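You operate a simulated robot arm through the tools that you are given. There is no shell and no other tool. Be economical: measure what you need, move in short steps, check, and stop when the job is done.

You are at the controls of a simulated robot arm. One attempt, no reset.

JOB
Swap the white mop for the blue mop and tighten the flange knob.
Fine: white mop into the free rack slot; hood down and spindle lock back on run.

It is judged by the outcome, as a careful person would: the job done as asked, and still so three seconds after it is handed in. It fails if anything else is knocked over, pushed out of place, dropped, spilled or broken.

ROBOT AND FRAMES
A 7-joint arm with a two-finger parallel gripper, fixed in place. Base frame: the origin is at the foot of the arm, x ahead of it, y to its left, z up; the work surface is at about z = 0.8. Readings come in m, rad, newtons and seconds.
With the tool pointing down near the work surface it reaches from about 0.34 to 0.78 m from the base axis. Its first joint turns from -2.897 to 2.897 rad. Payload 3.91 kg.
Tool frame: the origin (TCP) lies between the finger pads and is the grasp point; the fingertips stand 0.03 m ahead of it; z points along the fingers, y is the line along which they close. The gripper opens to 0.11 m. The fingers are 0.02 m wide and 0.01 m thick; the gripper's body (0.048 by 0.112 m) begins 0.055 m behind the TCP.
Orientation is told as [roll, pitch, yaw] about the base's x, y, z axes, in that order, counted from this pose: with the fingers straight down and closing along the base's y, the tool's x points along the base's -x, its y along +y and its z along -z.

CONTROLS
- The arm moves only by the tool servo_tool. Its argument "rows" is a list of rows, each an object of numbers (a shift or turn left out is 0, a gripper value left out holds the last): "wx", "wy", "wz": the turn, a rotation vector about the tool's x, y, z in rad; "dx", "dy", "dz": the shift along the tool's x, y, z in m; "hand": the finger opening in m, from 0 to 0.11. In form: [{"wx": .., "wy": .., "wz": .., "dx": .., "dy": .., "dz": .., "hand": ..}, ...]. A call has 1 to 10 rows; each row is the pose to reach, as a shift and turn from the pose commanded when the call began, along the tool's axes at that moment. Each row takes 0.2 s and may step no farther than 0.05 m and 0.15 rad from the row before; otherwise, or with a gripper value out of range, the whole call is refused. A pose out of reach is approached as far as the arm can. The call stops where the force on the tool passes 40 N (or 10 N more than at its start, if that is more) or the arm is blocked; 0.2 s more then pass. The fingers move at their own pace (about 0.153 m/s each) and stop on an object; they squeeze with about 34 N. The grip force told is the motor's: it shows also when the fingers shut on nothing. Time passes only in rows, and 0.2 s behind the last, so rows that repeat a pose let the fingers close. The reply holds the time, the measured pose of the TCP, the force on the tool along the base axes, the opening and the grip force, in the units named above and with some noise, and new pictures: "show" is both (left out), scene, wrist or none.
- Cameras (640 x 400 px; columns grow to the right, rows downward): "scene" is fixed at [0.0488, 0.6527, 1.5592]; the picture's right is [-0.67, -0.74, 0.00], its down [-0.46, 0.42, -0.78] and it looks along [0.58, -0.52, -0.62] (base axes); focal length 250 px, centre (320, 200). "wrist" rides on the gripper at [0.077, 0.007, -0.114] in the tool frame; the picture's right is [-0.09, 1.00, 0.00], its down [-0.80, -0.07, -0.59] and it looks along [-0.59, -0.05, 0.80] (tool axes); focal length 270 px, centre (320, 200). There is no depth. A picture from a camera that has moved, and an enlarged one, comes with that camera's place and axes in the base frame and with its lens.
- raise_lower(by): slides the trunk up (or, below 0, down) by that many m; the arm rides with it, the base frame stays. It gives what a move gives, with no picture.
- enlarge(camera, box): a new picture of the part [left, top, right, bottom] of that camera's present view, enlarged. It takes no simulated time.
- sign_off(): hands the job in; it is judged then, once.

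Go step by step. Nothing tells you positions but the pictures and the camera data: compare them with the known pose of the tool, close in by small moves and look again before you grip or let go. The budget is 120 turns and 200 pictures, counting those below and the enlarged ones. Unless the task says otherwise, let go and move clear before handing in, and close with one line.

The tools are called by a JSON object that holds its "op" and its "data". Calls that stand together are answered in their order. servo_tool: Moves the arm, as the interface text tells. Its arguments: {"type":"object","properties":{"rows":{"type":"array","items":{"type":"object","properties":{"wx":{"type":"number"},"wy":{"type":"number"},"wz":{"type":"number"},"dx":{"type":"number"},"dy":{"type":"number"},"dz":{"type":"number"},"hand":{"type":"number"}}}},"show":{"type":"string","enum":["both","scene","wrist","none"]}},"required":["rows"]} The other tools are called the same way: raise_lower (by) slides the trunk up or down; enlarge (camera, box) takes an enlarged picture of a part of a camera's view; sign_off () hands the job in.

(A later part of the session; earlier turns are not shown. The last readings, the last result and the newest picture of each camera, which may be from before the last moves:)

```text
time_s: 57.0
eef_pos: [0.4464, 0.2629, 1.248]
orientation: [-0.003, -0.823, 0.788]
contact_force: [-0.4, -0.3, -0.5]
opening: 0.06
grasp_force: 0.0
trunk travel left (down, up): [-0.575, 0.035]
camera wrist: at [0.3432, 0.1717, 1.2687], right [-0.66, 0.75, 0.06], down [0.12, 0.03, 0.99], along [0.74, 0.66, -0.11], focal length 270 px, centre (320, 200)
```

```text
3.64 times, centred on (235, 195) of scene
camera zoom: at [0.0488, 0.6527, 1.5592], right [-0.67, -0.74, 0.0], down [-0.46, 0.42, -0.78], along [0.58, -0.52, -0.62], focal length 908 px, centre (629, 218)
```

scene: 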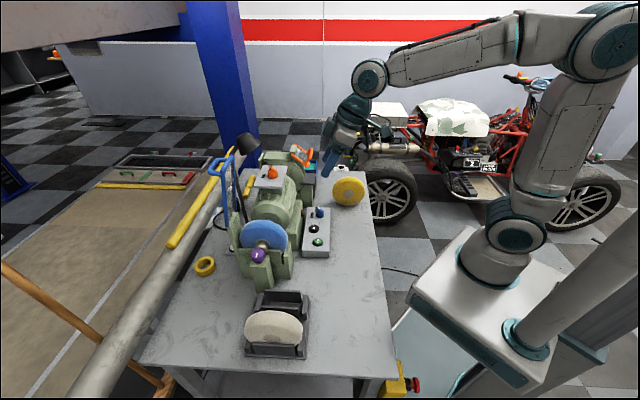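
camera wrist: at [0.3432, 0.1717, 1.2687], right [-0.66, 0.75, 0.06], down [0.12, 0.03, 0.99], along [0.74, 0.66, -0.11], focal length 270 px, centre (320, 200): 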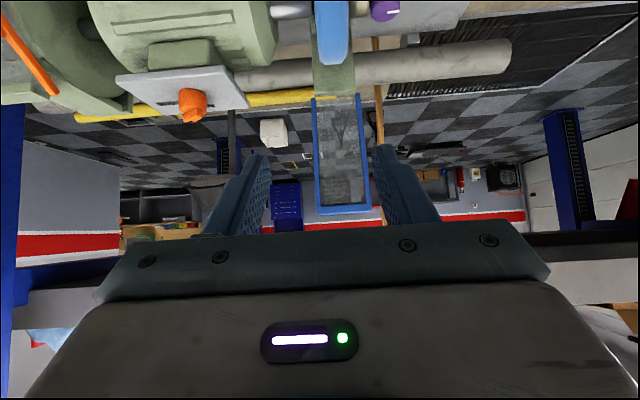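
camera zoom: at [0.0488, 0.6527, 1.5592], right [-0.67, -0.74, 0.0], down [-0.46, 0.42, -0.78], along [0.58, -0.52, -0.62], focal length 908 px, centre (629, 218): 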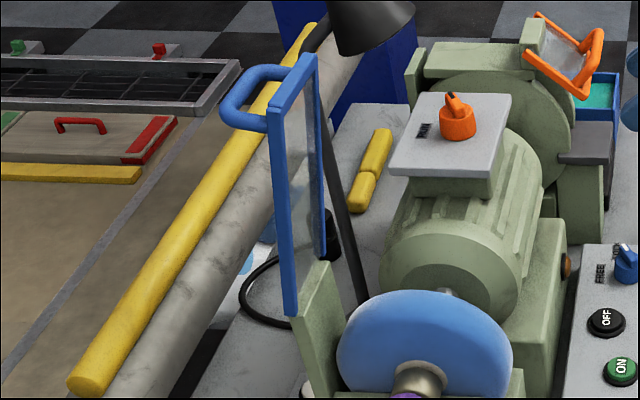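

The hood panel's top edge is at about u=-0.111, v=0.757, z=1.24, hinge at v≈0.787, z≈1.055; it leans slightly inward. I'll straddle the top edge from above and swing it down along its arc. First re-orient the tool.

{"op": "servo_tool", "data": {"rows": [{"wy": 0.14}, {"wy": 0.28}, {"wy": 0.42}, {"wy": 0.56}, {"wy": 0.7}, {"wy": 0.823}], "show": "none"}}

{"op": "servo_tool", "data": {"rows": [{"dz": -0.04, "wz": 0.149, "hand": 0.034}, {"dz": -0.08, "wz": 0.298}, {"dz": -0.08, "dx": -0.02, "dy": 0.0023, "wz": 0.447}, {"dz": -0.08, "dx": -0.04, "dy": 0.0046, "wz": 0.596}, {"dz": -0.08, "dx": -0.06, "dy": 0.007, "wz": 0.745}, {"dz": -0.08, "dx": -0.08, "dy": 0.009, "wz": 0.894}, {"dz": -0.08, "dx": -0.1, "dy": 0.0115, "wz": 1.043}, {"dz": -0.08, "dx": -0.12, "dy": 0.014, "wz": 1.192}, {"dz": -0.08, "dx": -0.14, "dy": 0.016, "wz": 1.341}, {"dz": -0.08, "dx": -0.1585, "dy": 0.0183, "wz": 1.49}]}}

```text
time_s: 58.4
eef_pos: [0.446, 0.2638, 1.2476]
orientation: [-0.002, 0.003, 0.785]
contact_force: [0.6, 0.9, 1.0]
opening: 0.0598
grasp_force: 0.1
trunk travel left (down, up): [-0.575, 0.035]
```

```text
time_s: 60.6
eef_pos: [0.5404, 0.3822, 1.3267]
orientation: [0.0, -0.002, -0.66]
contact_force: [0.5, 0.7, 0.3]
opening: 0.034
grasp_force: 0.0
out of reach, approached as far as the arm can: row 10
trunk travel left (down, up): [-0.575, 0.035]
camera wrist: at [0.4818, 0.4352, 1.4403], right [0.68, 0.73, 0.0], down [0.59, -0.54, 0.6], along [0.44, -0.4, -0.8], focal length 270 px, centre (320, 200)
```

scene: 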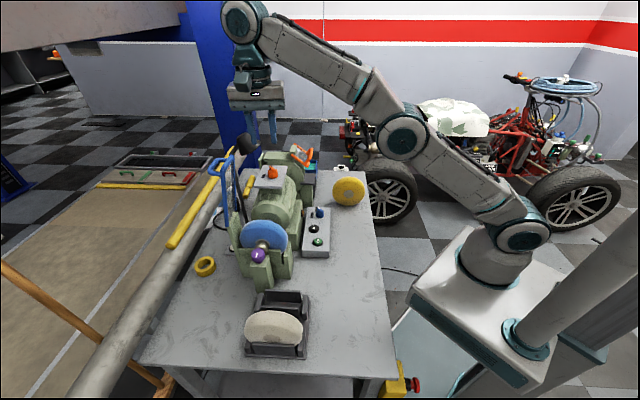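
wrist: 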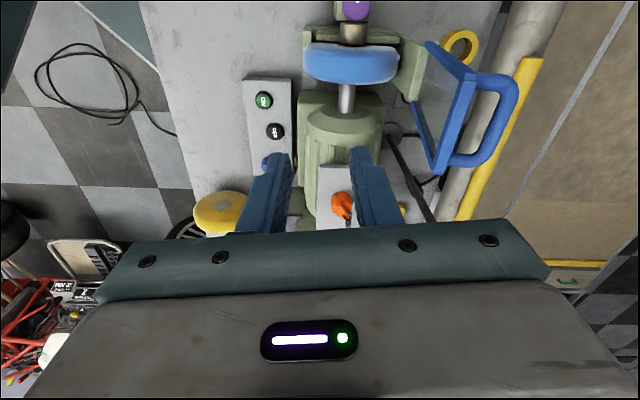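

{"op": "enlarge", "data": {"camera": "wrist", "box": [380, 20, 540, 200]}}

```text
2.22 times, centred on (460, 110) of wrist
camera zoom: at [0.4818, 0.4352, 1.4403], right [0.68, 0.73, 0.0], down [0.59, -0.54, 0.6], along [0.44, -0.4, -0.8], focal length 601 px, centre (9, 400)
```

zoom: 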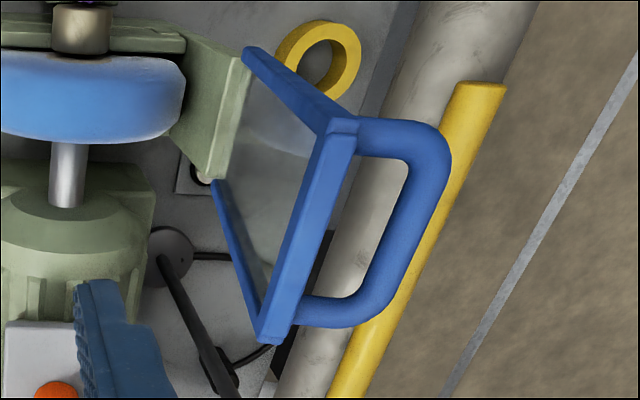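

A straight-down tool can't reach there, but tilted outward it can. I raise the trunk a little, set the yaw square to the hood, and open wide to straddle panel and handle together.

{"op": "raise_lower", "data": {"by": 0.03}}

{"op": "servo_tool", "data": {"rows": [{"dx": 0.002, "dy": -0.015, "dz": 0.025, "wz": 0.06}, {"dx": 0.005, "dy": -0.0317, "dz": 0.05, "wz": 0.12, "hand": 0.095}, {"dx": 0.005, "dy": -0.0317, "dz": 0.05, "wz": 0.12}], "show": "none"}}

```text
time_s: 61.4
eef_pos: [0.5398, 0.382, 1.3555]
orientation: [-0.001, -0.002, -0.654]
contact_force: [-0.3, 0.3, -0.4]
opening: 0.0342
grasp_force: 0.1
trunk travel left (down, up): [-0.605, 0.005]
```

```text
time_s: 62.1
eef_pos: [0.5172, 0.3597, 1.3054]
orientation: [0.002, -0.001, -0.777]
contact_force: [-0.5, 0.8, 0.2]
opening: 0.0951
grasp_force: 0.0
trunk travel left (down, up): [-0.605, 0.005]
```

{"op": "servo_tool", "data": {"rows": [{"wx": -0.13, "dy": 0.02}, {"wx": -0.26, "dy": 0.05}, {"wx": -0.4, "dy": 0.09}, {"wx": -0.4, "dy": 0.11}]}}

{"op": "enlarge", "data": {"camera": "scene", "box": [185, 110, 285, 220]}}

```text
time_s: 63.1
eef_pos: [0.5948, 0.4383, 1.3047]
orientation: [0.402, 0.0, -0.775]
contact_force: [0.5, 0.2, -0.4]
opening: 0.0952
grasp_force: 0.1
trunk travel left (down, up): [-0.605, 0.005]
camera wrist: at [0.5122, 0.4653, 1.4118], right [0.7, 0.59, 0.39], down [0.36, -0.77, 0.52], along [0.61, -0.23, -0.76], focal length 270 px, centre (320, 200)
```

scene: 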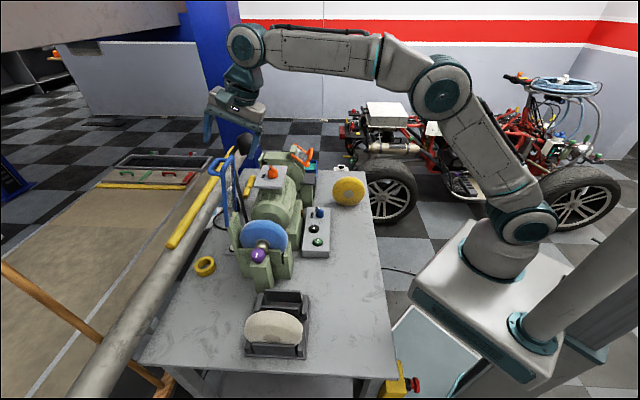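
wrist: 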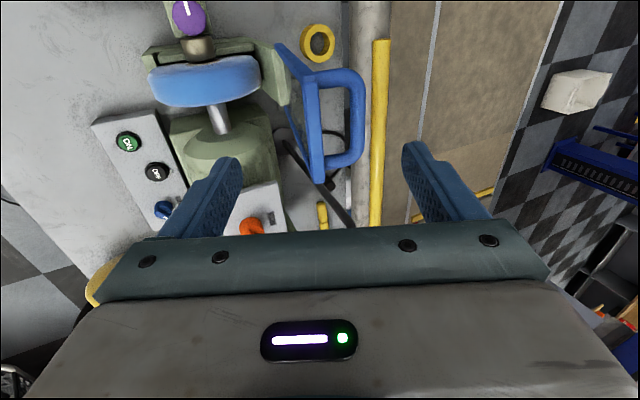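

```text
3.64 times, centred on (235, 165) of scene
camera zoom: at [0.0488, 0.6527, 1.5592], right [-0.67, -0.74, 0.0], down [-0.46, 0.42, -0.78], along [0.58, -0.52, -0.62], focal length 908 px, centre (629, 327)
```

zoom: 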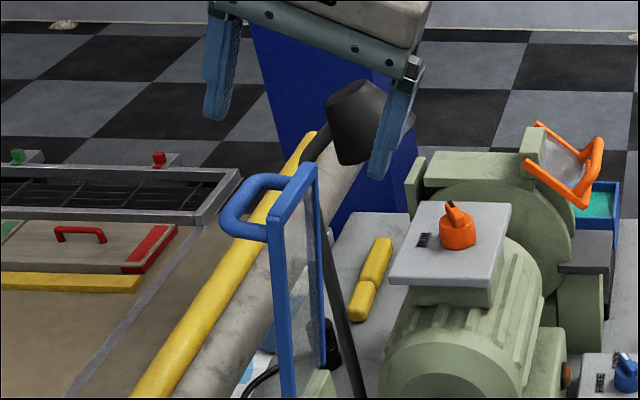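

Reach is fine. Moving over the handle and down around it.

{"op": "servo_tool", "data": {"rows": [{"dy": 0.0198, "dz": 0.0084}, {"dy": 0.0081, "dz": 0.036}, {"dy": -0.001, "dz": 0.058}]}}

{"op": "enlarge", "data": {"camera": "scene", "box": [185, 110, 285, 220]}}

```text
time_s: 64.0
eef_pos: [0.6104, 0.4553, 1.2514]
orientation: [0.4, -0.002, -0.775]
contact_force: [-0.1, 0.1, 0.4]
opening: 0.0952
grasp_force: 0.0
trunk travel left (down, up): [-0.605, 0.005]
camera wrist: at [0.5276, 0.4822, 1.3581], right [0.7, 0.59, 0.39], down [0.36, -0.77, 0.52], along [0.61, -0.23, -0.76], focal length 270 px, centre (320, 200)
```

scene: 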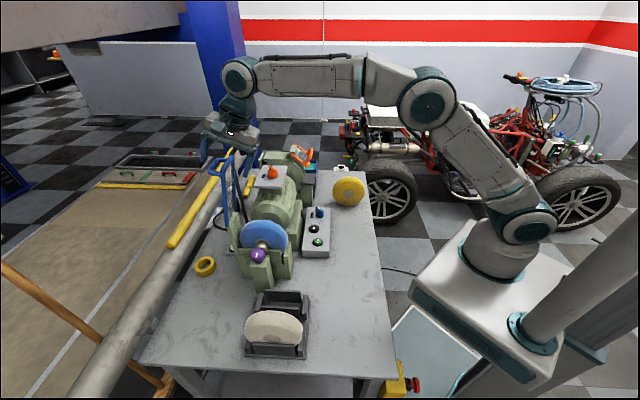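
wrist: 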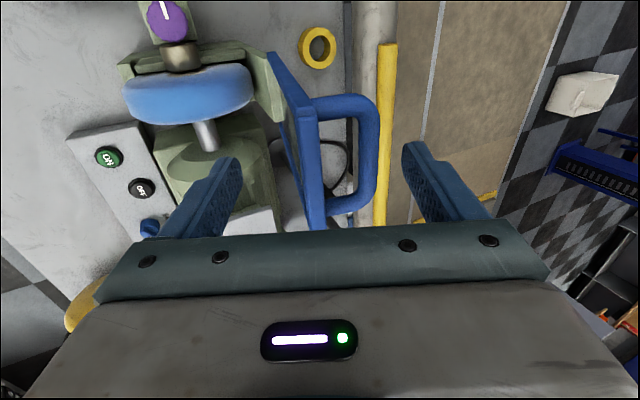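

```text
3.64 times, centred on (235, 165) of scene
camera zoom: at [0.0488, 0.6527, 1.5592], right [-0.67, -0.74, 0.0], down [-0.46, 0.42, -0.78], along [0.58, -0.52, -0.62], focal length 908 px, centre (629, 327)
```

zoom: 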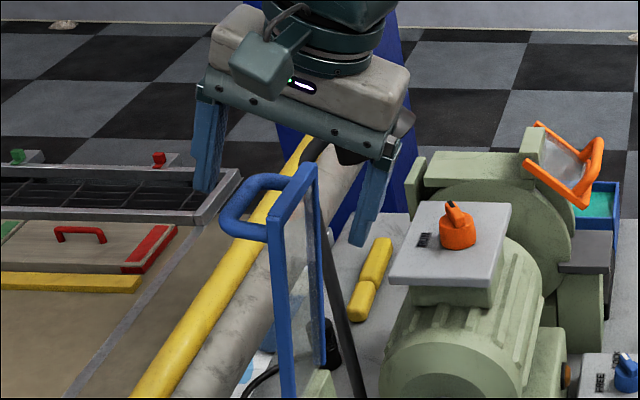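

The fingers straddle panel and handle. Lower 27 mm more.

{"op": "servo_tool", "data": {"rows": [{"dy": -0.005, "dz": 0.0125}, {"dy": -0.0105, "dz": 0.025}]}}

{"op": "enlarge", "data": {"camera": "scene", "box": [185, 110, 285, 220]}}

```text
time_s: 64.5
eef_pos: [0.6096, 0.4544, 1.2245]
orientation: [0.402, -0.002, -0.773]
contact_force: [-0.3, -0.1, 0.6]
opening: 0.0951
grasp_force: 0.1
trunk travel left (down, up): [-0.605, 0.005]
camera wrist: at [0.5266, 0.4816, 1.3318], right [0.7, 0.59, 0.39], down [0.36, -0.77, 0.52], along [0.61, -0.23, -0.76], focal length 270 px, centre (320, 200)
```

scene: 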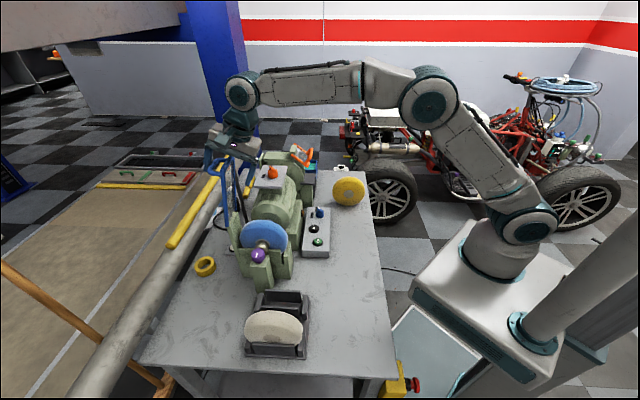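
wrist: 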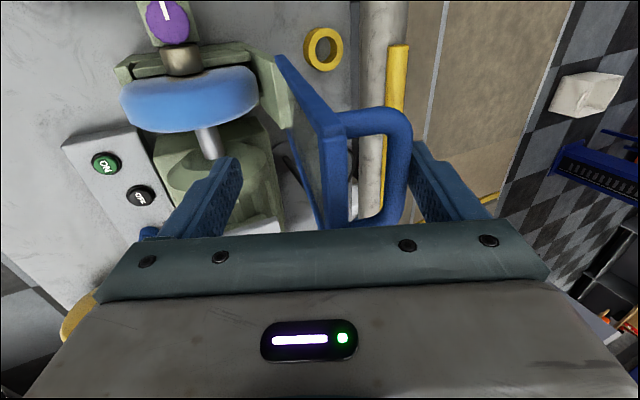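

```text
3.64 times, centred on (235, 165) of scene
camera zoom: at [0.0488, 0.6527, 1.5592], right [-0.67, -0.74, 0.0], down [-0.46, 0.42, -0.78], along [0.58, -0.52, -0.62], focal length 908 px, centre (629, 327)
```

zoom: 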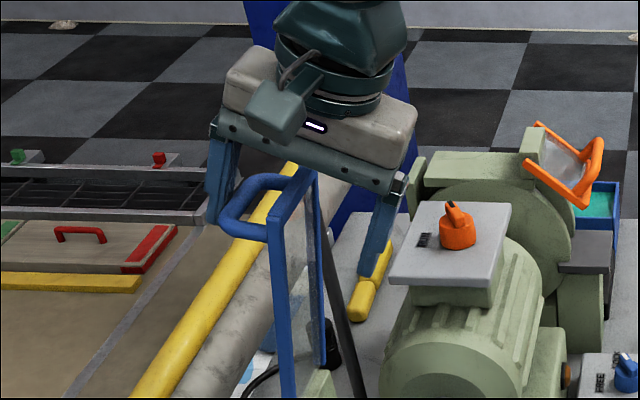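

Now swing it along the hinge arc toward the mop, first ~0.6 rad.

{"op": "servo_tool", "data": {"rows": [{"dy": -0.0205, "dz": -0.0029, "wx": -0.12}, {"dy": -0.0413, "dz": -0.0032, "wx": -0.24}, {"dy": -0.0619, "dz": -0.0011, "wx": -0.36}, {"dy": -0.0822, "dz": 0.0034, "wx": -0.48}, {"dy": -0.1017, "dz": 0.0104, "wx": -0.6}]}}

{"op": "enlarge", "data": {"camera": "scene", "box": [185, 120, 305, 250]}}

```text
time_s: 65.8
eef_pos: [0.5486, 0.3868, 1.1761]
orientation: [1.002, -0.001, -0.778]
contact_force: [0.0, 0.3, 1.0]
opening: 0.0949
grasp_force: 0.1
trunk travel left (down, up): [-0.605, 0.005]
camera wrist: at [0.4272, 0.3748, 1.2424], right [0.44, 0.32, 0.84], down [0.19, -0.95, 0.26], along [0.88, 0.05, -0.48], focal length 270 px, centre (320, 200)
```

scene: 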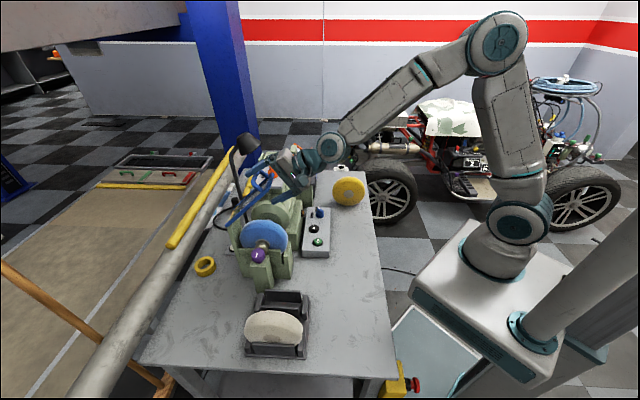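
wrist: 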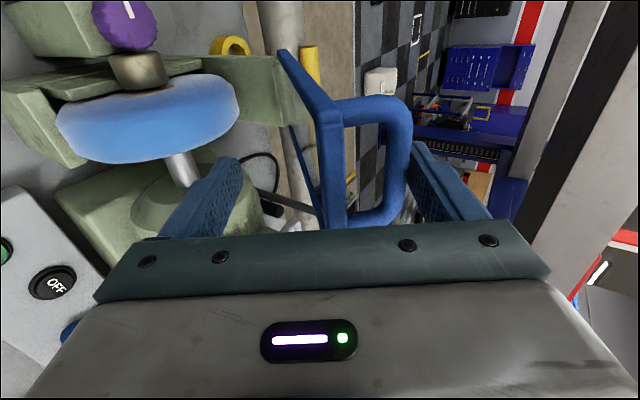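

```text
3.08 times, centred on (245, 185) of scene
camera zoom: at [0.0488, 0.6527, 1.5592], right [-0.67, -0.74, 0.0], down [-0.46, 0.42, -0.78], along [0.58, -0.52, -0.62], focal length 768 px, centre (551, 246)
```

zoom: 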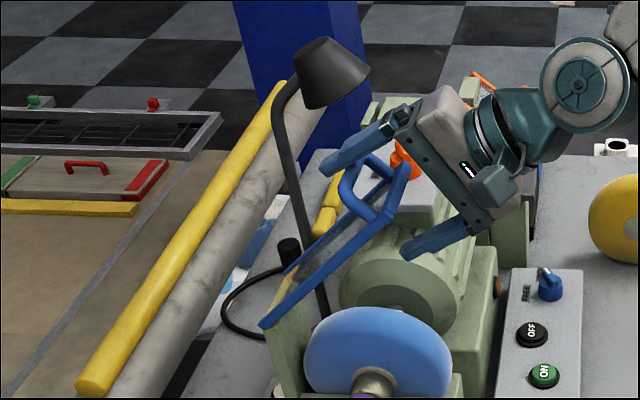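

The hood follows freely. Continue another 0.6 rad.

{"op": "servo_tool", "data": {"rows": [{"dy": -0.0207, "dz": -0.0029, "wx": -0.12}, {"dy": -0.0417, "dz": -0.0033, "wx": -0.24}, {"dy": -0.0625, "dz": -0.0012, "wx": -0.36}, {"dy": -0.0829, "dz": 0.0034, "wx": -0.48}, {"dy": -0.1027, "dz": 0.0105, "wx": -0.6}]}}

{"op": "enlarge", "data": {"camera": "scene", "box": [205, 150, 335, 270]}}

```text
time_s: 67.0
eef_pos: [0.5143, 0.3567, 1.0855]
orientation: [1.601, 0.0, -0.775]
contact_force: [0.2, -0.7, -0.2]
opening: 0.0952
grasp_force: 0.1
trunk travel left (down, up): [-0.605, 0.005]
camera wrist: at [0.3777, 0.3281, 1.0875], right [0.04, -0.08, 1.0], down [0.16, -0.98, -0.09], along [0.99, 0.16, -0.03], focal length 270 px, centre (320, 200)
```

scene: 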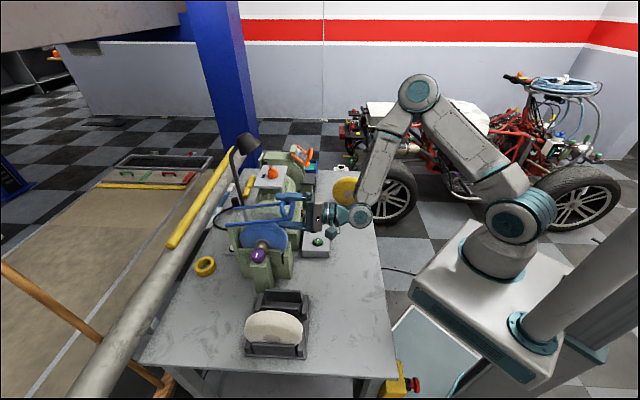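
wrist: 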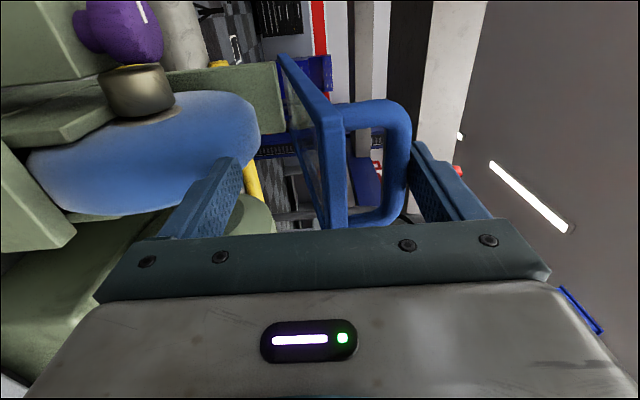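

```text
3.33 times, centred on (270, 210) of scene
camera zoom: at [0.0488, 0.6527, 1.5592], right [-0.67, -0.74, 0.0], down [-0.46, 0.42, -0.78], along [0.58, -0.52, -0.62], focal length 833 px, centre (487, 167)
```

zoom: 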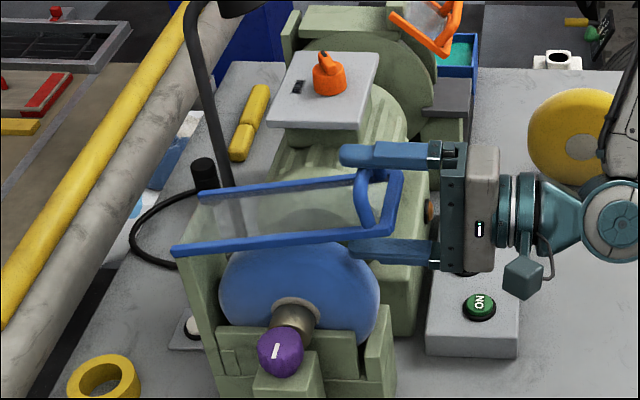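

The hood is nearly flat over the mop. I narrow the fingers around the panel/handle and carry it the last bit to its stop.

{"op": "servo_tool", "data": {"rows": [{"dy": 0.0165, "hand": 0.064}, {"dy": 0.0165}, {"dy": -0.0007, "dz": -0.0043, "wx": -0.1}, {"dy": -0.0182, "dz": -0.007, "wx": -0.2}, {"dy": -0.03, "dz": -0.0078, "wx": -0.27}]}}

{"op": "enlarge", "data": {"camera": "scene", "box": [205, 150, 335, 270]}}

```text
time_s: 68.2
eef_pos: [0.5077, 0.35, 1.0587]
orientation: [1.883, -0.002, -0.776]
contact_force: [4.0, 0.5, 26.4]
opening: 0.076
grasp_force: 12.6
trunk travel left (down, up): [-0.605, 0.005]
camera wrist: at [0.3739, 0.3253, 1.0298], right [-0.15, -0.28, 0.95], down [0.19, -0.95, -0.25], along [0.97, 0.14, 0.2], focal length 270 px, centre (320, 200)
```

scene: 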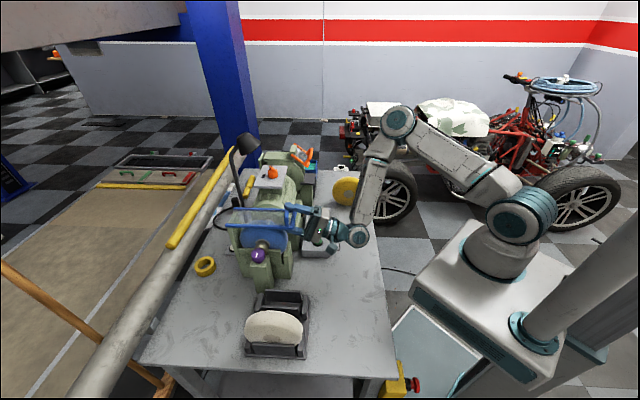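
wrist: 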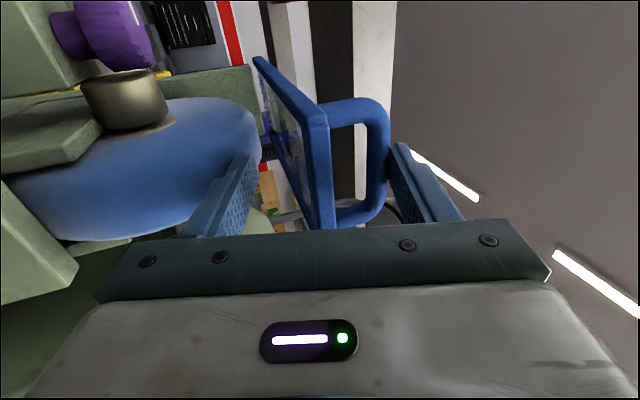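

```text
3.33 times, centred on (270, 210) of scene
camera zoom: at [0.0488, 0.6527, 1.5592], right [-0.67, -0.74, 0.0], down [-0.46, 0.42, -0.78], along [0.58, -0.52, -0.62], focal length 833 px, centre (487, 167)
```

zoom: 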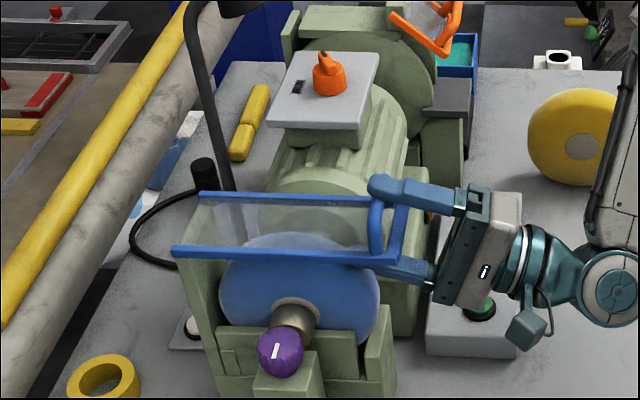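

Hood is at its stop (26 N reaction). I ease off and retreat straight back.

{"op": "servo_tool", "data": {"rows": [{"hand": 0.082, "dz": -0.008}, {"dz": -0.045}, {"dz": -0.09}, {"dz": -0.13}]}}

{"op": "enlarge", "data": {"camera": "scene", "box": [205, 150, 335, 270]}}

```text
time_s: 69.2
eef_pos: [0.4221, 0.2634, 1.0165]
orientation: [1.87, -0.002, -0.775]
contact_force: [0.0, 0.2, -0.4]
opening: 0.0818
grasp_force: 0.0
trunk travel left (down, up): [-0.605, 0.005]
camera wrist: at [0.2878, 0.2376, 0.9885], right [-0.14, -0.27, 0.95], down [0.19, -0.95, -0.24], along [0.97, 0.15, 0.19], focal length 270 px, centre (320, 200)
```

scene: 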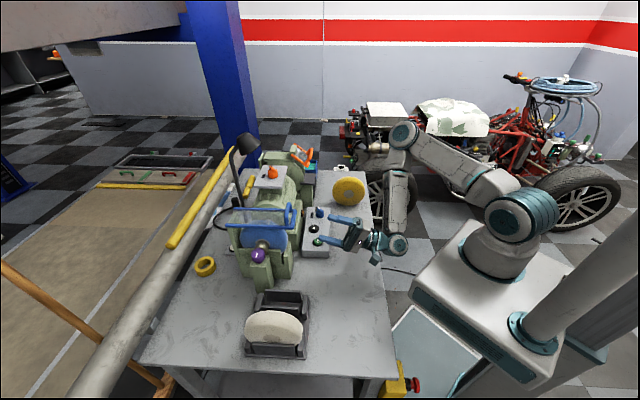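
wrist: 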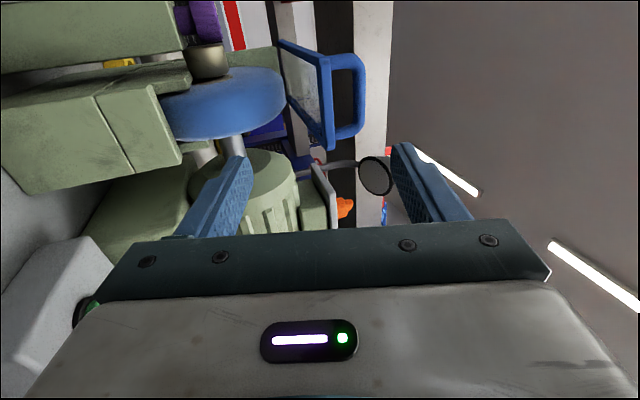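

```text
3.33 times, centred on (270, 210) of scene
camera zoom: at [0.0488, 0.6527, 1.5592], right [-0.67, -0.74, 0.0], down [-0.46, 0.42, -0.78], along [0.58, -0.52, -0.62], focal length 833 px, centre (487, 167)
```

zoom: 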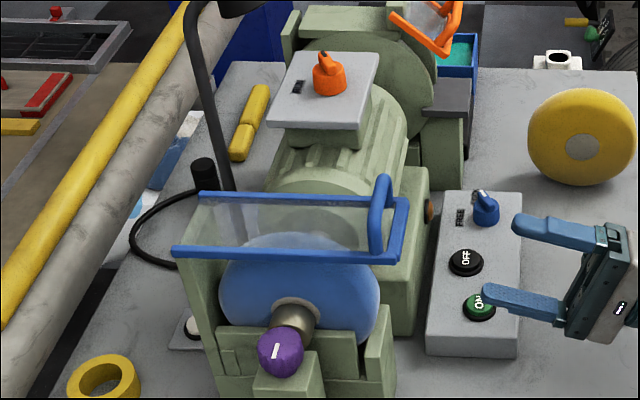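

Hood is down and stays. Now the orange spindle-lock knob at about u=-0.268, v=0.686, z≈1.12, with a lamp close behind it. I bring the tool back upright first.

{"op": "servo_tool", "data": {"rows": [{"wx": 0.147, "dy": 0.03}, {"wx": 0.294, "dy": 0.07}, {"wx": 0.441, "dy": 0.11}, {"wx": 0.588, "dy": 0.15}, {"wx": 0.735, "dy": 0.19}, {"wx": 0.882, "dy": 0.22}, {"wx": 1.029, "dy": 0.25}, {"wx": 1.176, "dy": 0.28}, {"wx": 1.323, "dy": 0.28}, {"wx": 1.47, "dy": 0.28}], "show": "none"}}

{"op": "servo_tool", "data": {"rows": [{"wx": 0.14}, {"wx": 0.28}, {"wx": 0.4}], "show": "none"}}

```text
time_s: 71.3
eef_pos: [0.3644, 0.2063, 1.2826]
orientation: [0.399, -0.004, -0.775]
contact_force: [1.1, 0.0, 0.0]
opening: 0.0819
grasp_force: 0.0
out of reach, approached as far as the arm can: row 2, 3, 4, 5, 7
trunk travel left (down, up): [-0.605, 0.005]
```

```text
time_s: 72.2
eef_pos: [0.3637, 0.2042, 1.2829]
orientation: [-0.001, -0.002, -0.775]
contact_force: [-0.1, 0.0, 0.2]
opening: 0.0821
grasp_force: 0.0
trunk travel left (down, up): [-0.605, 0.005]
```

{"op": "servo_tool", "data": {"rows": [{"dx": -0.0157, "dy": 0.0354, "wz": -0.129}, {"dx": -0.0313, "dy": 0.0709, "wz": -0.258}, {"dx": -0.047, "dy": 0.1063, "wz": -0.388}, {"dx": -0.0627, "dy": 0.1417, "wz": -0.517}, {"dx": -0.0783, "dy": 0.1772, "wz": -0.646}, {"dx": -0.094, "dy": 0.2126, "wz": -0.775}]}}

{"op": "enlarge", "data": {"camera": "wrist", "box": [240, 90, 420, 230]}}

```text
time_s: 73.5
eef_pos: [0.5825, 0.2885, 1.2823]
orientation: [0.0, -0.001, 0.002]
contact_force: [-0.1, -0.2, -0.1]
opening: 0.0821
grasp_force: 0.0
trunk travel left (down, up): [-0.605, 0.005]
camera wrist: at [0.503, 0.2962, 1.3962], right [0.09, 1.0, 0.0], down [0.8, -0.07, 0.6], along [0.59, -0.05, -0.8], focal length 270 px, centre (320, 200)
```

scene: 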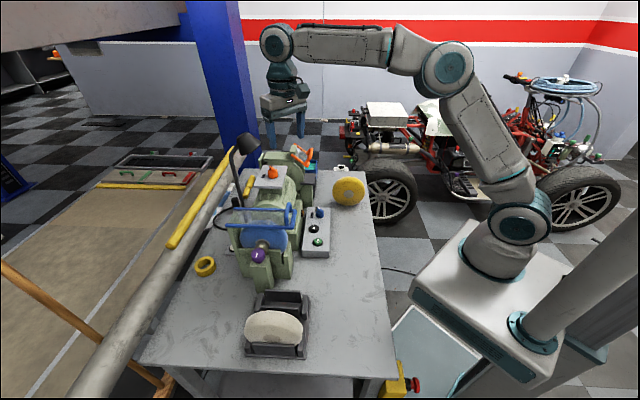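
wrist: 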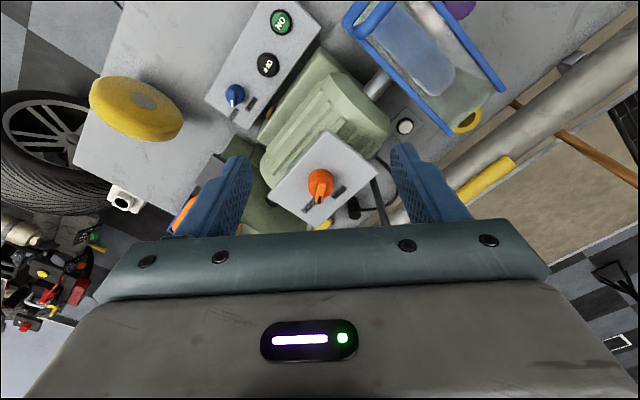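

```text
2.86 times, centred on (330, 160) of wrist
camera zoom: at [0.503, 0.2962, 1.3962], right [0.09, 1.0, 0.0], down [0.8, -0.07, 0.6], along [0.59, -0.05, -0.8], focal length 772 px, centre (291, 314)
```

zoom: 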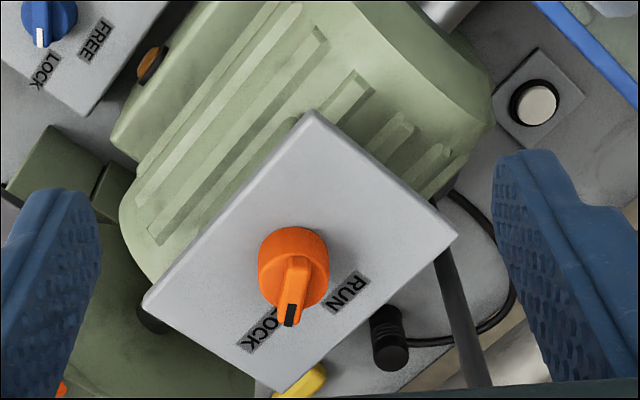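

Labels LOCK and RUN are readable; the pointer is on LOCK and must turn counter-clockwise (seen from above) to RUN. I approach tilted outward to stay clear of the lamp.

{"op": "servo_tool", "data": {"rows": [{"dx": -0.02, "dy": -0.001, "dz": 0.02, "wy": -0.1, "hand": 0.06}, {"dx": -0.04, "dy": -0.002, "dz": 0.045, "wy": -0.2}, {"dx": -0.06, "dy": -0.003, "dz": 0.075, "wy": -0.3}, {"dx": -0.0785, "dy": -0.0045, "dz": 0.102, "wy": -0.35}]}}

{"op": "enlarge", "data": {"camera": "wrist", "box": [240, 60, 420, 230]}}

{"op": "enlarge", "data": {"camera": "scene", "box": [225, 120, 325, 200]}}

```text
time_s: 74.5
eef_pos: [0.6602, 0.2846, 1.1812]
orientation: [-0.002, -0.353, 0.003]
contact_force: [0.4, 0.0, -0.7]
opening: 0.0598
grasp_force: 0.1
trunk travel left (down, up): [-0.605, 0.005]
camera wrist: at [0.547, 0.2924, 1.2619], right [0.08, 1.0, 0.03], down [0.55, -0.07, 0.83], along [0.83, -0.05, -0.55], focal length 270 px, centre (320, 200)
```

scene: 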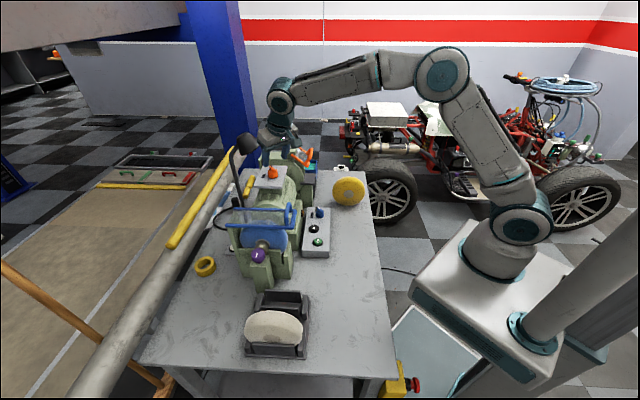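
wrist: 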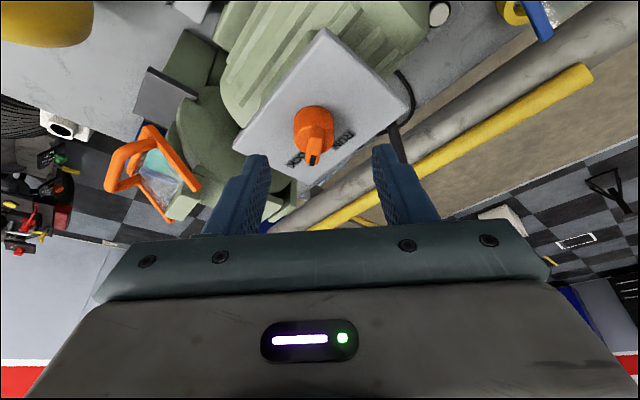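

```text
2.35 times, centred on (330, 145) of wrist
camera zoom: at [0.547, 0.2924, 1.2619], right [0.08, 1.0, 0.03], down [0.55, -0.07, 0.83], along [0.83, -0.05, -0.55], focal length 636 px, centre (296, 329)
```

zoom: 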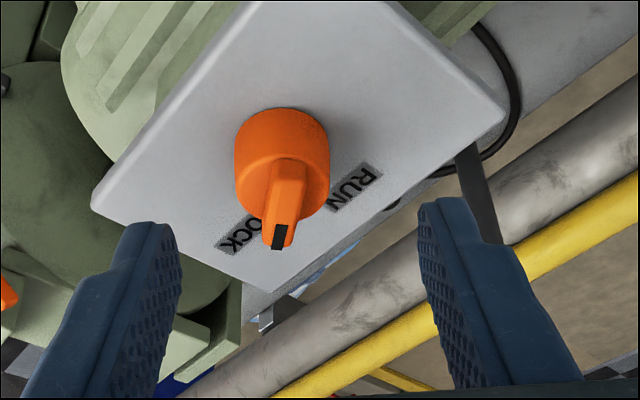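

```text
5.00 times, centred on (275, 160) of scene
camera zoom: at [0.0488, 0.6527, 1.5592], right [-0.67, -0.74, 0.0], down [-0.46, 0.42, -0.78], along [0.58, -0.52, -0.62], focal length 1249 px, centre (545, 400)
```

zoom: 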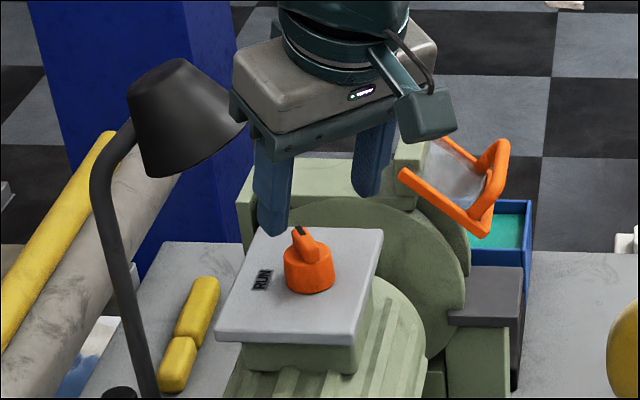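

{"op": "servo_tool", "data": {"rows": [{"dx": -0.0026, "dy": -0.0018, "dz": 0.015}, {"dx": -0.0052, "dy": -0.0036, "dz": 0.0307}]}}

{"op": "enlarge", "data": {"camera": "wrist", "box": [240, 80, 400, 230]}}

{"op": "enlarge", "data": {"camera": "scene", "box": [240, 140, 300, 190]}}

```text
time_s: 75.2
eef_pos: [0.6764, 0.282, 1.1544]
orientation: [0.001, -0.353, 0.002]
contact_force: [-0.7, 0.5, -0.1]
opening: 0.0597
grasp_force: 0.0
trunk travel left (down, up): [-0.605, 0.005]
camera wrist: at [0.5621, 0.2884, 1.2348], right [0.08, 1.0, 0.03], down [0.55, -0.07, 0.83], along [0.83, -0.05, -0.55], focal length 270 px, centre (320, 200)
```

scene: 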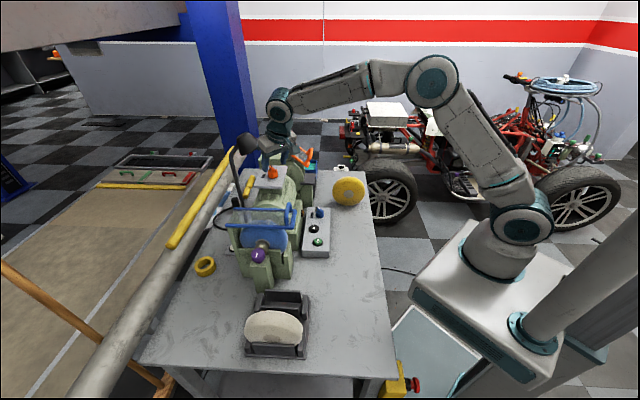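
wrist: 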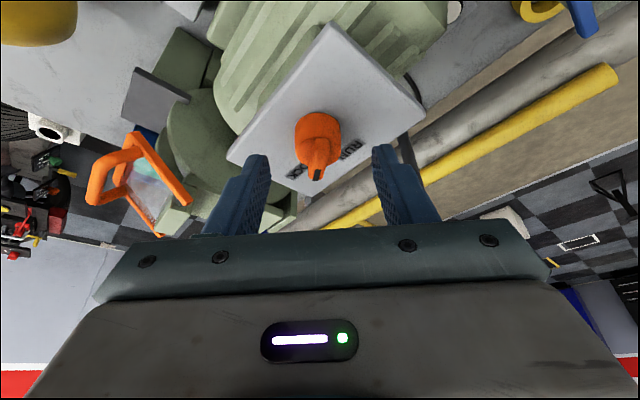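

```text
2.67 times, centred on (320, 155) of wrist
camera zoom: at [0.5621, 0.2884, 1.2348], right [0.08, 1.0, 0.03], down [0.55, -0.07, 0.83], along [0.83, -0.05, -0.55], focal length 721 px, centre (320, 320)
```

zoom: 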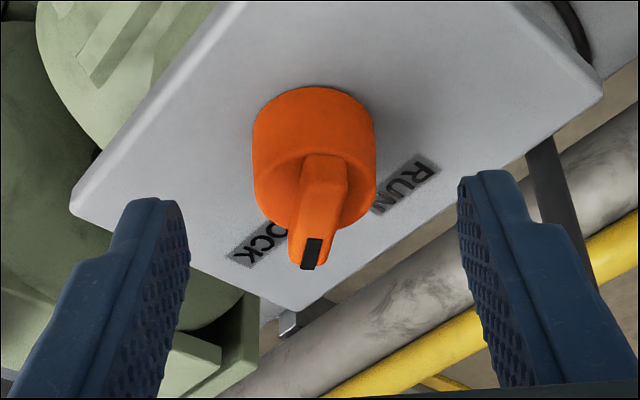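

```text
8.00 times, centred on (270, 165) of scene
camera zoom: at [0.0488, 0.6527, 1.5592], right [-0.67, -0.74, 0.0], down [-0.46, 0.42, -0.78], along [0.58, -0.52, -0.62], focal length 1998 px, centre (720, 480)
```

zoom: 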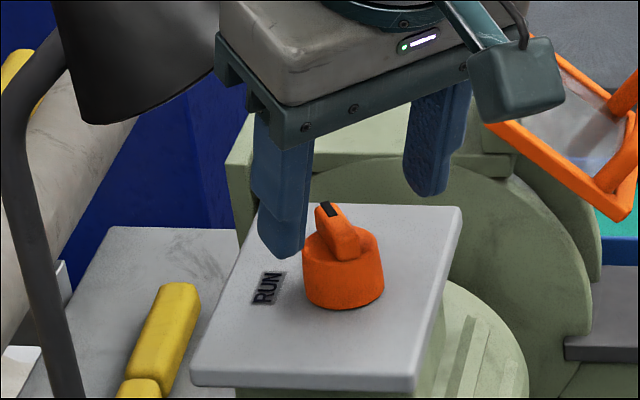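

Knob centre is about (0.70, 0.28, 1.10). Advancing along the tool axis to grip the knob's cylinder.

{"op": "servo_tool", "data": {"rows": [{"dx": -0.0015, "dy": -0.0015, "dz": 0.015}, {"dx": -0.003, "dy": -0.0015, "dz": 0.03}, {"dx": -0.003, "dy": -0.0015, "dz": 0.042}]}}

{"op": "enlarge", "data": {"camera": "wrist", "box": [240, 80, 400, 230]}}

{"op": "enlarge", "data": {"camera": "scene", "box": [240, 140, 300, 190]}}

```text
time_s: 76.0
eef_pos: [0.6941, 0.2816, 1.1158]
orientation: [0.001, -0.354, 0.0]
contact_force: [-0.5, 0.2, 0.5]
opening: 0.0598
grasp_force: 0.0
trunk travel left (down, up): [-0.605, 0.005]
camera wrist: at [0.5797, 0.2876, 1.1969], right [0.08, 1.0, 0.03], down [0.55, -0.07, 0.83], along [0.83, -0.05, -0.55], focal length 270 px, centre (320, 200)
```

scene: 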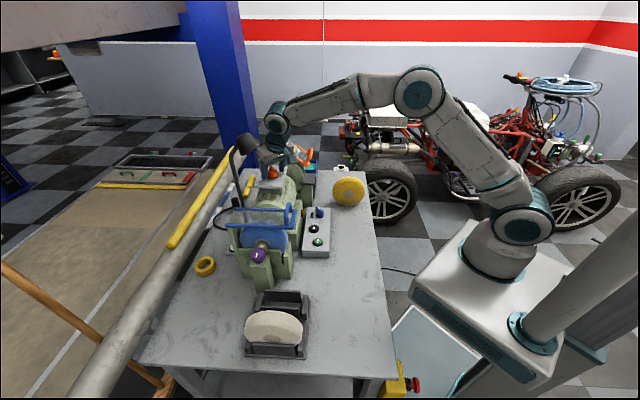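
wrist: 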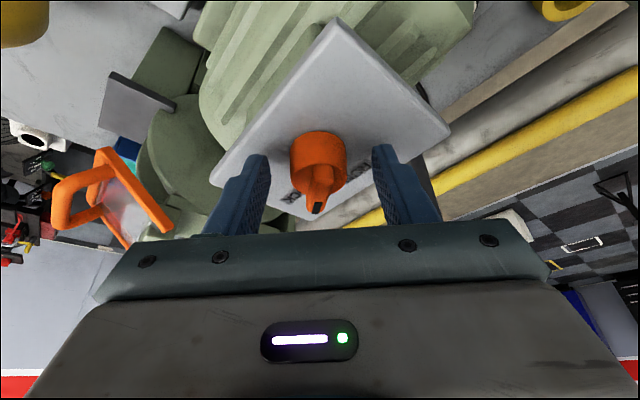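

```text
2.67 times, centred on (320, 155) of wrist
camera zoom: at [0.5797, 0.2876, 1.1969], right [0.08, 1.0, 0.03], down [0.55, -0.07, 0.83], along [0.83, -0.05, -0.55], focal length 721 px, centre (320, 320)
```

zoom: 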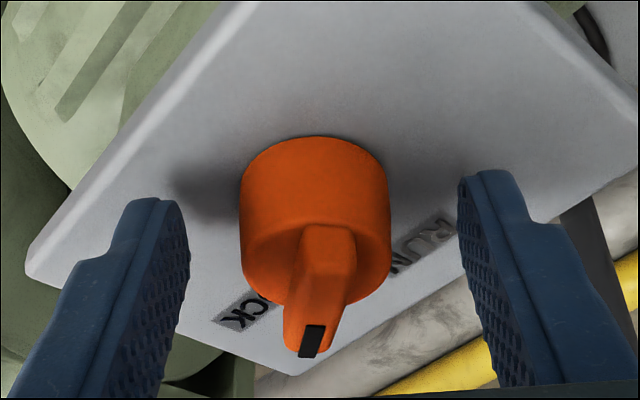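

```text
8.00 times, centred on (270, 165) of scene
camera zoom: at [0.0488, 0.6527, 1.5592], right [-0.67, -0.74, 0.0], down [-0.46, 0.42, -0.78], along [0.58, -0.52, -0.62], focal length 1998 px, centre (720, 480)
```

zoom: 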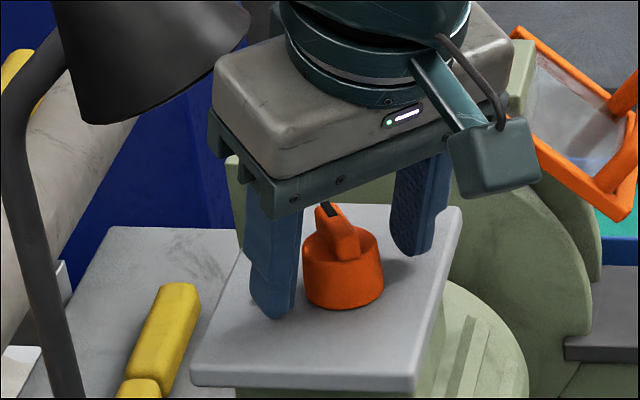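

Well placed around the cylinder. Close.

{"op": "servo_tool", "data": {"rows": [{"hand": 0.0}, {}, {}], "show": "none"}}

```text
time_s: 76.8
eef_pos: [0.6933, 0.2792, 1.1162]
orientation: [0.001, -0.351, 0.001]
contact_force: [-1.4, -3.4, 1.1]
opening: 0.0326
grasp_force: 45.4
trunk travel left (down, up): [-0.605, 0.005]
```

Turning counter-clockwise about the vertical, ~0.7 rad first.

{"op": "servo_tool", "data": {"rows": [{"wx": -0.0483, "wz": -0.1315, "dy": -0.0007}, {"wx": -0.0966, "wz": -0.263, "dy": -0.0014}, {"wx": -0.1449, "wz": -0.394, "dy": -0.002}, {"wx": -0.1932, "wz": -0.526, "dy": -0.0026, "dx": -0.0008}, {"wx": -0.2415, "wz": -0.657, "dy": -0.0032, "dx": -0.0012}]}}

{"op": "enlarge", "data": {"camera": "wrist", "box": [240, 80, 400, 230]}}

{"op": "enlarge", "data": {"camera": "scene", "box": [240, 140, 300, 190]}}

```text
time_s: 78.0
eef_pos: [0.6949, 0.2729, 1.1155]
orientation: [0.0, -0.352, 0.7]
contact_force: [9.0, -17.9, 1.2]
opening: 0.0325
grasp_force: 45.5
trunk travel left (down, up): [-0.605, 0.005]
camera wrist: at [0.6039, 0.2062, 1.1972], right [-0.58, 0.82, 0.03], down [0.46, 0.3, 0.83], along [0.67, 0.5, -0.55], focal length 270 px, centre (320, 200)
```

scene: 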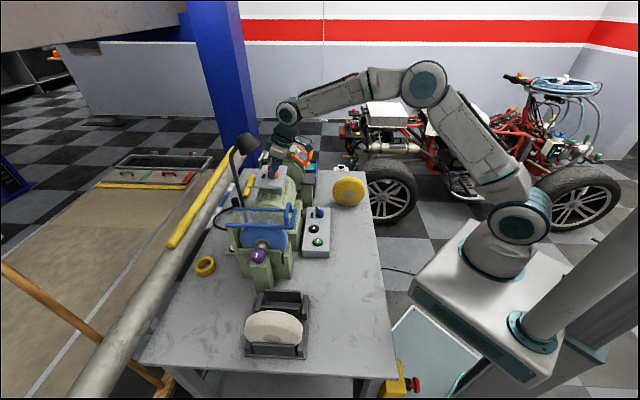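
wrist: 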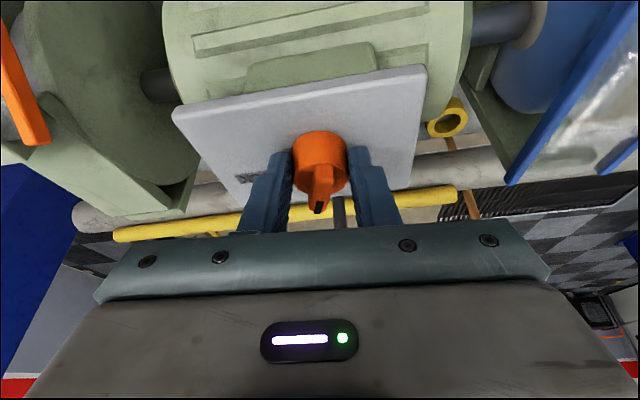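

```text
2.67 times, centred on (320, 155) of wrist
camera zoom: at [0.6039, 0.2062, 1.1972], right [-0.58, 0.82, 0.03], down [0.46, 0.3, 0.83], along [0.67, 0.5, -0.55], focal length 721 px, centre (320, 320)
```

zoom: 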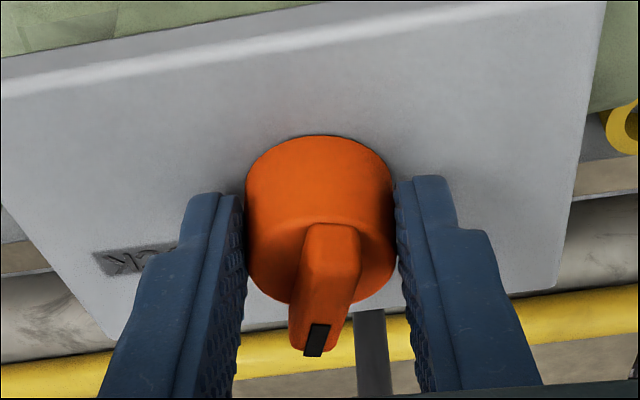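

```text
8.00 times, centred on (270, 165) of scene
camera zoom: at [0.0488, 0.6527, 1.5592], right [-0.67, -0.74, 0.0], down [-0.46, 0.42, -0.78], along [0.58, -0.52, -0.62], focal length 1998 px, centre (720, 480)
```

zoom: 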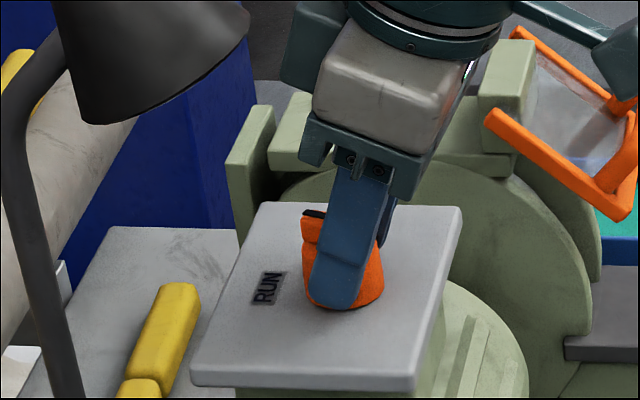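

{"op": "servo_tool", "data": {"rows": [{"dy": -0.003}, {"wx": -0.0414, "wz": -0.1127, "dy": -0.0035}, {"wx": -0.0828, "wz": -0.2254, "dy": -0.004}, {"wx": -0.1242, "wz": -0.338, "dy": -0.0045}]}}

{"op": "enlarge", "data": {"camera": "wrist", "box": [240, 80, 400, 230]}}

{"op": "enlarge", "data": {"camera": "scene", "box": [240, 140, 300, 190]}}

```text
time_s: 79.0
eef_pos: [0.6985, 0.2703, 1.1167]
orientation: [0.0, -0.354, 1.056]
contact_force: [8.2, -16.1, -0.8]
opening: 0.0325
grasp_force: 44.9
trunk travel left (down, up): [-0.605, 0.005]
camera wrist: at [0.6361, 0.1763, 1.197], right [-0.83, 0.56, 0.03], down [0.33, 0.44, 0.84], along [0.45, 0.7, -0.55], focal length 270 px, centre (320, 200)
```

scene: 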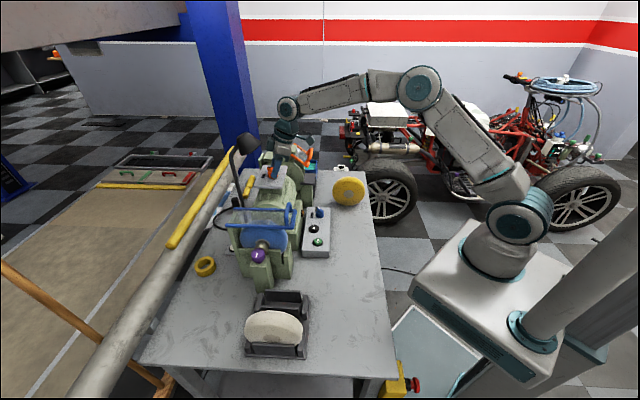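
wrist: 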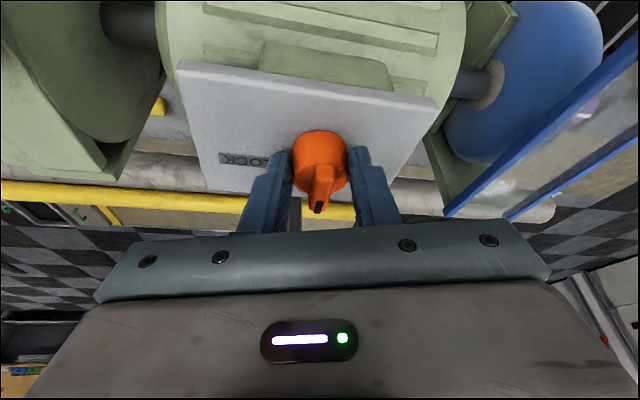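

```text
2.67 times, centred on (320, 155) of wrist
camera zoom: at [0.6361, 0.1763, 1.197], right [-0.83, 0.56, 0.03], down [0.33, 0.44, 0.84], along [0.45, 0.7, -0.55], focal length 721 px, centre (320, 320)
```

zoom: 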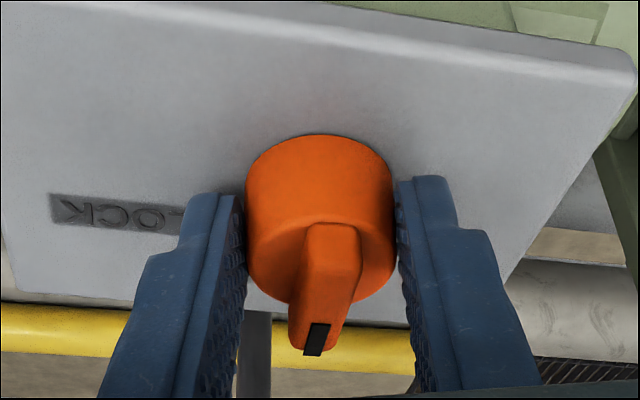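

```text
8.00 times, centred on (270, 165) of scene
camera zoom: at [0.0488, 0.6527, 1.5592], right [-0.67, -0.74, 0.0], down [-0.46, 0.42, -0.78], along [0.58, -0.52, -0.62], focal length 1998 px, centre (720, 480)
```

zoom: 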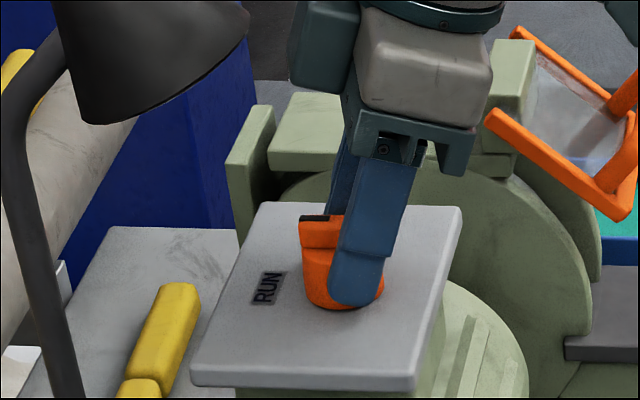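

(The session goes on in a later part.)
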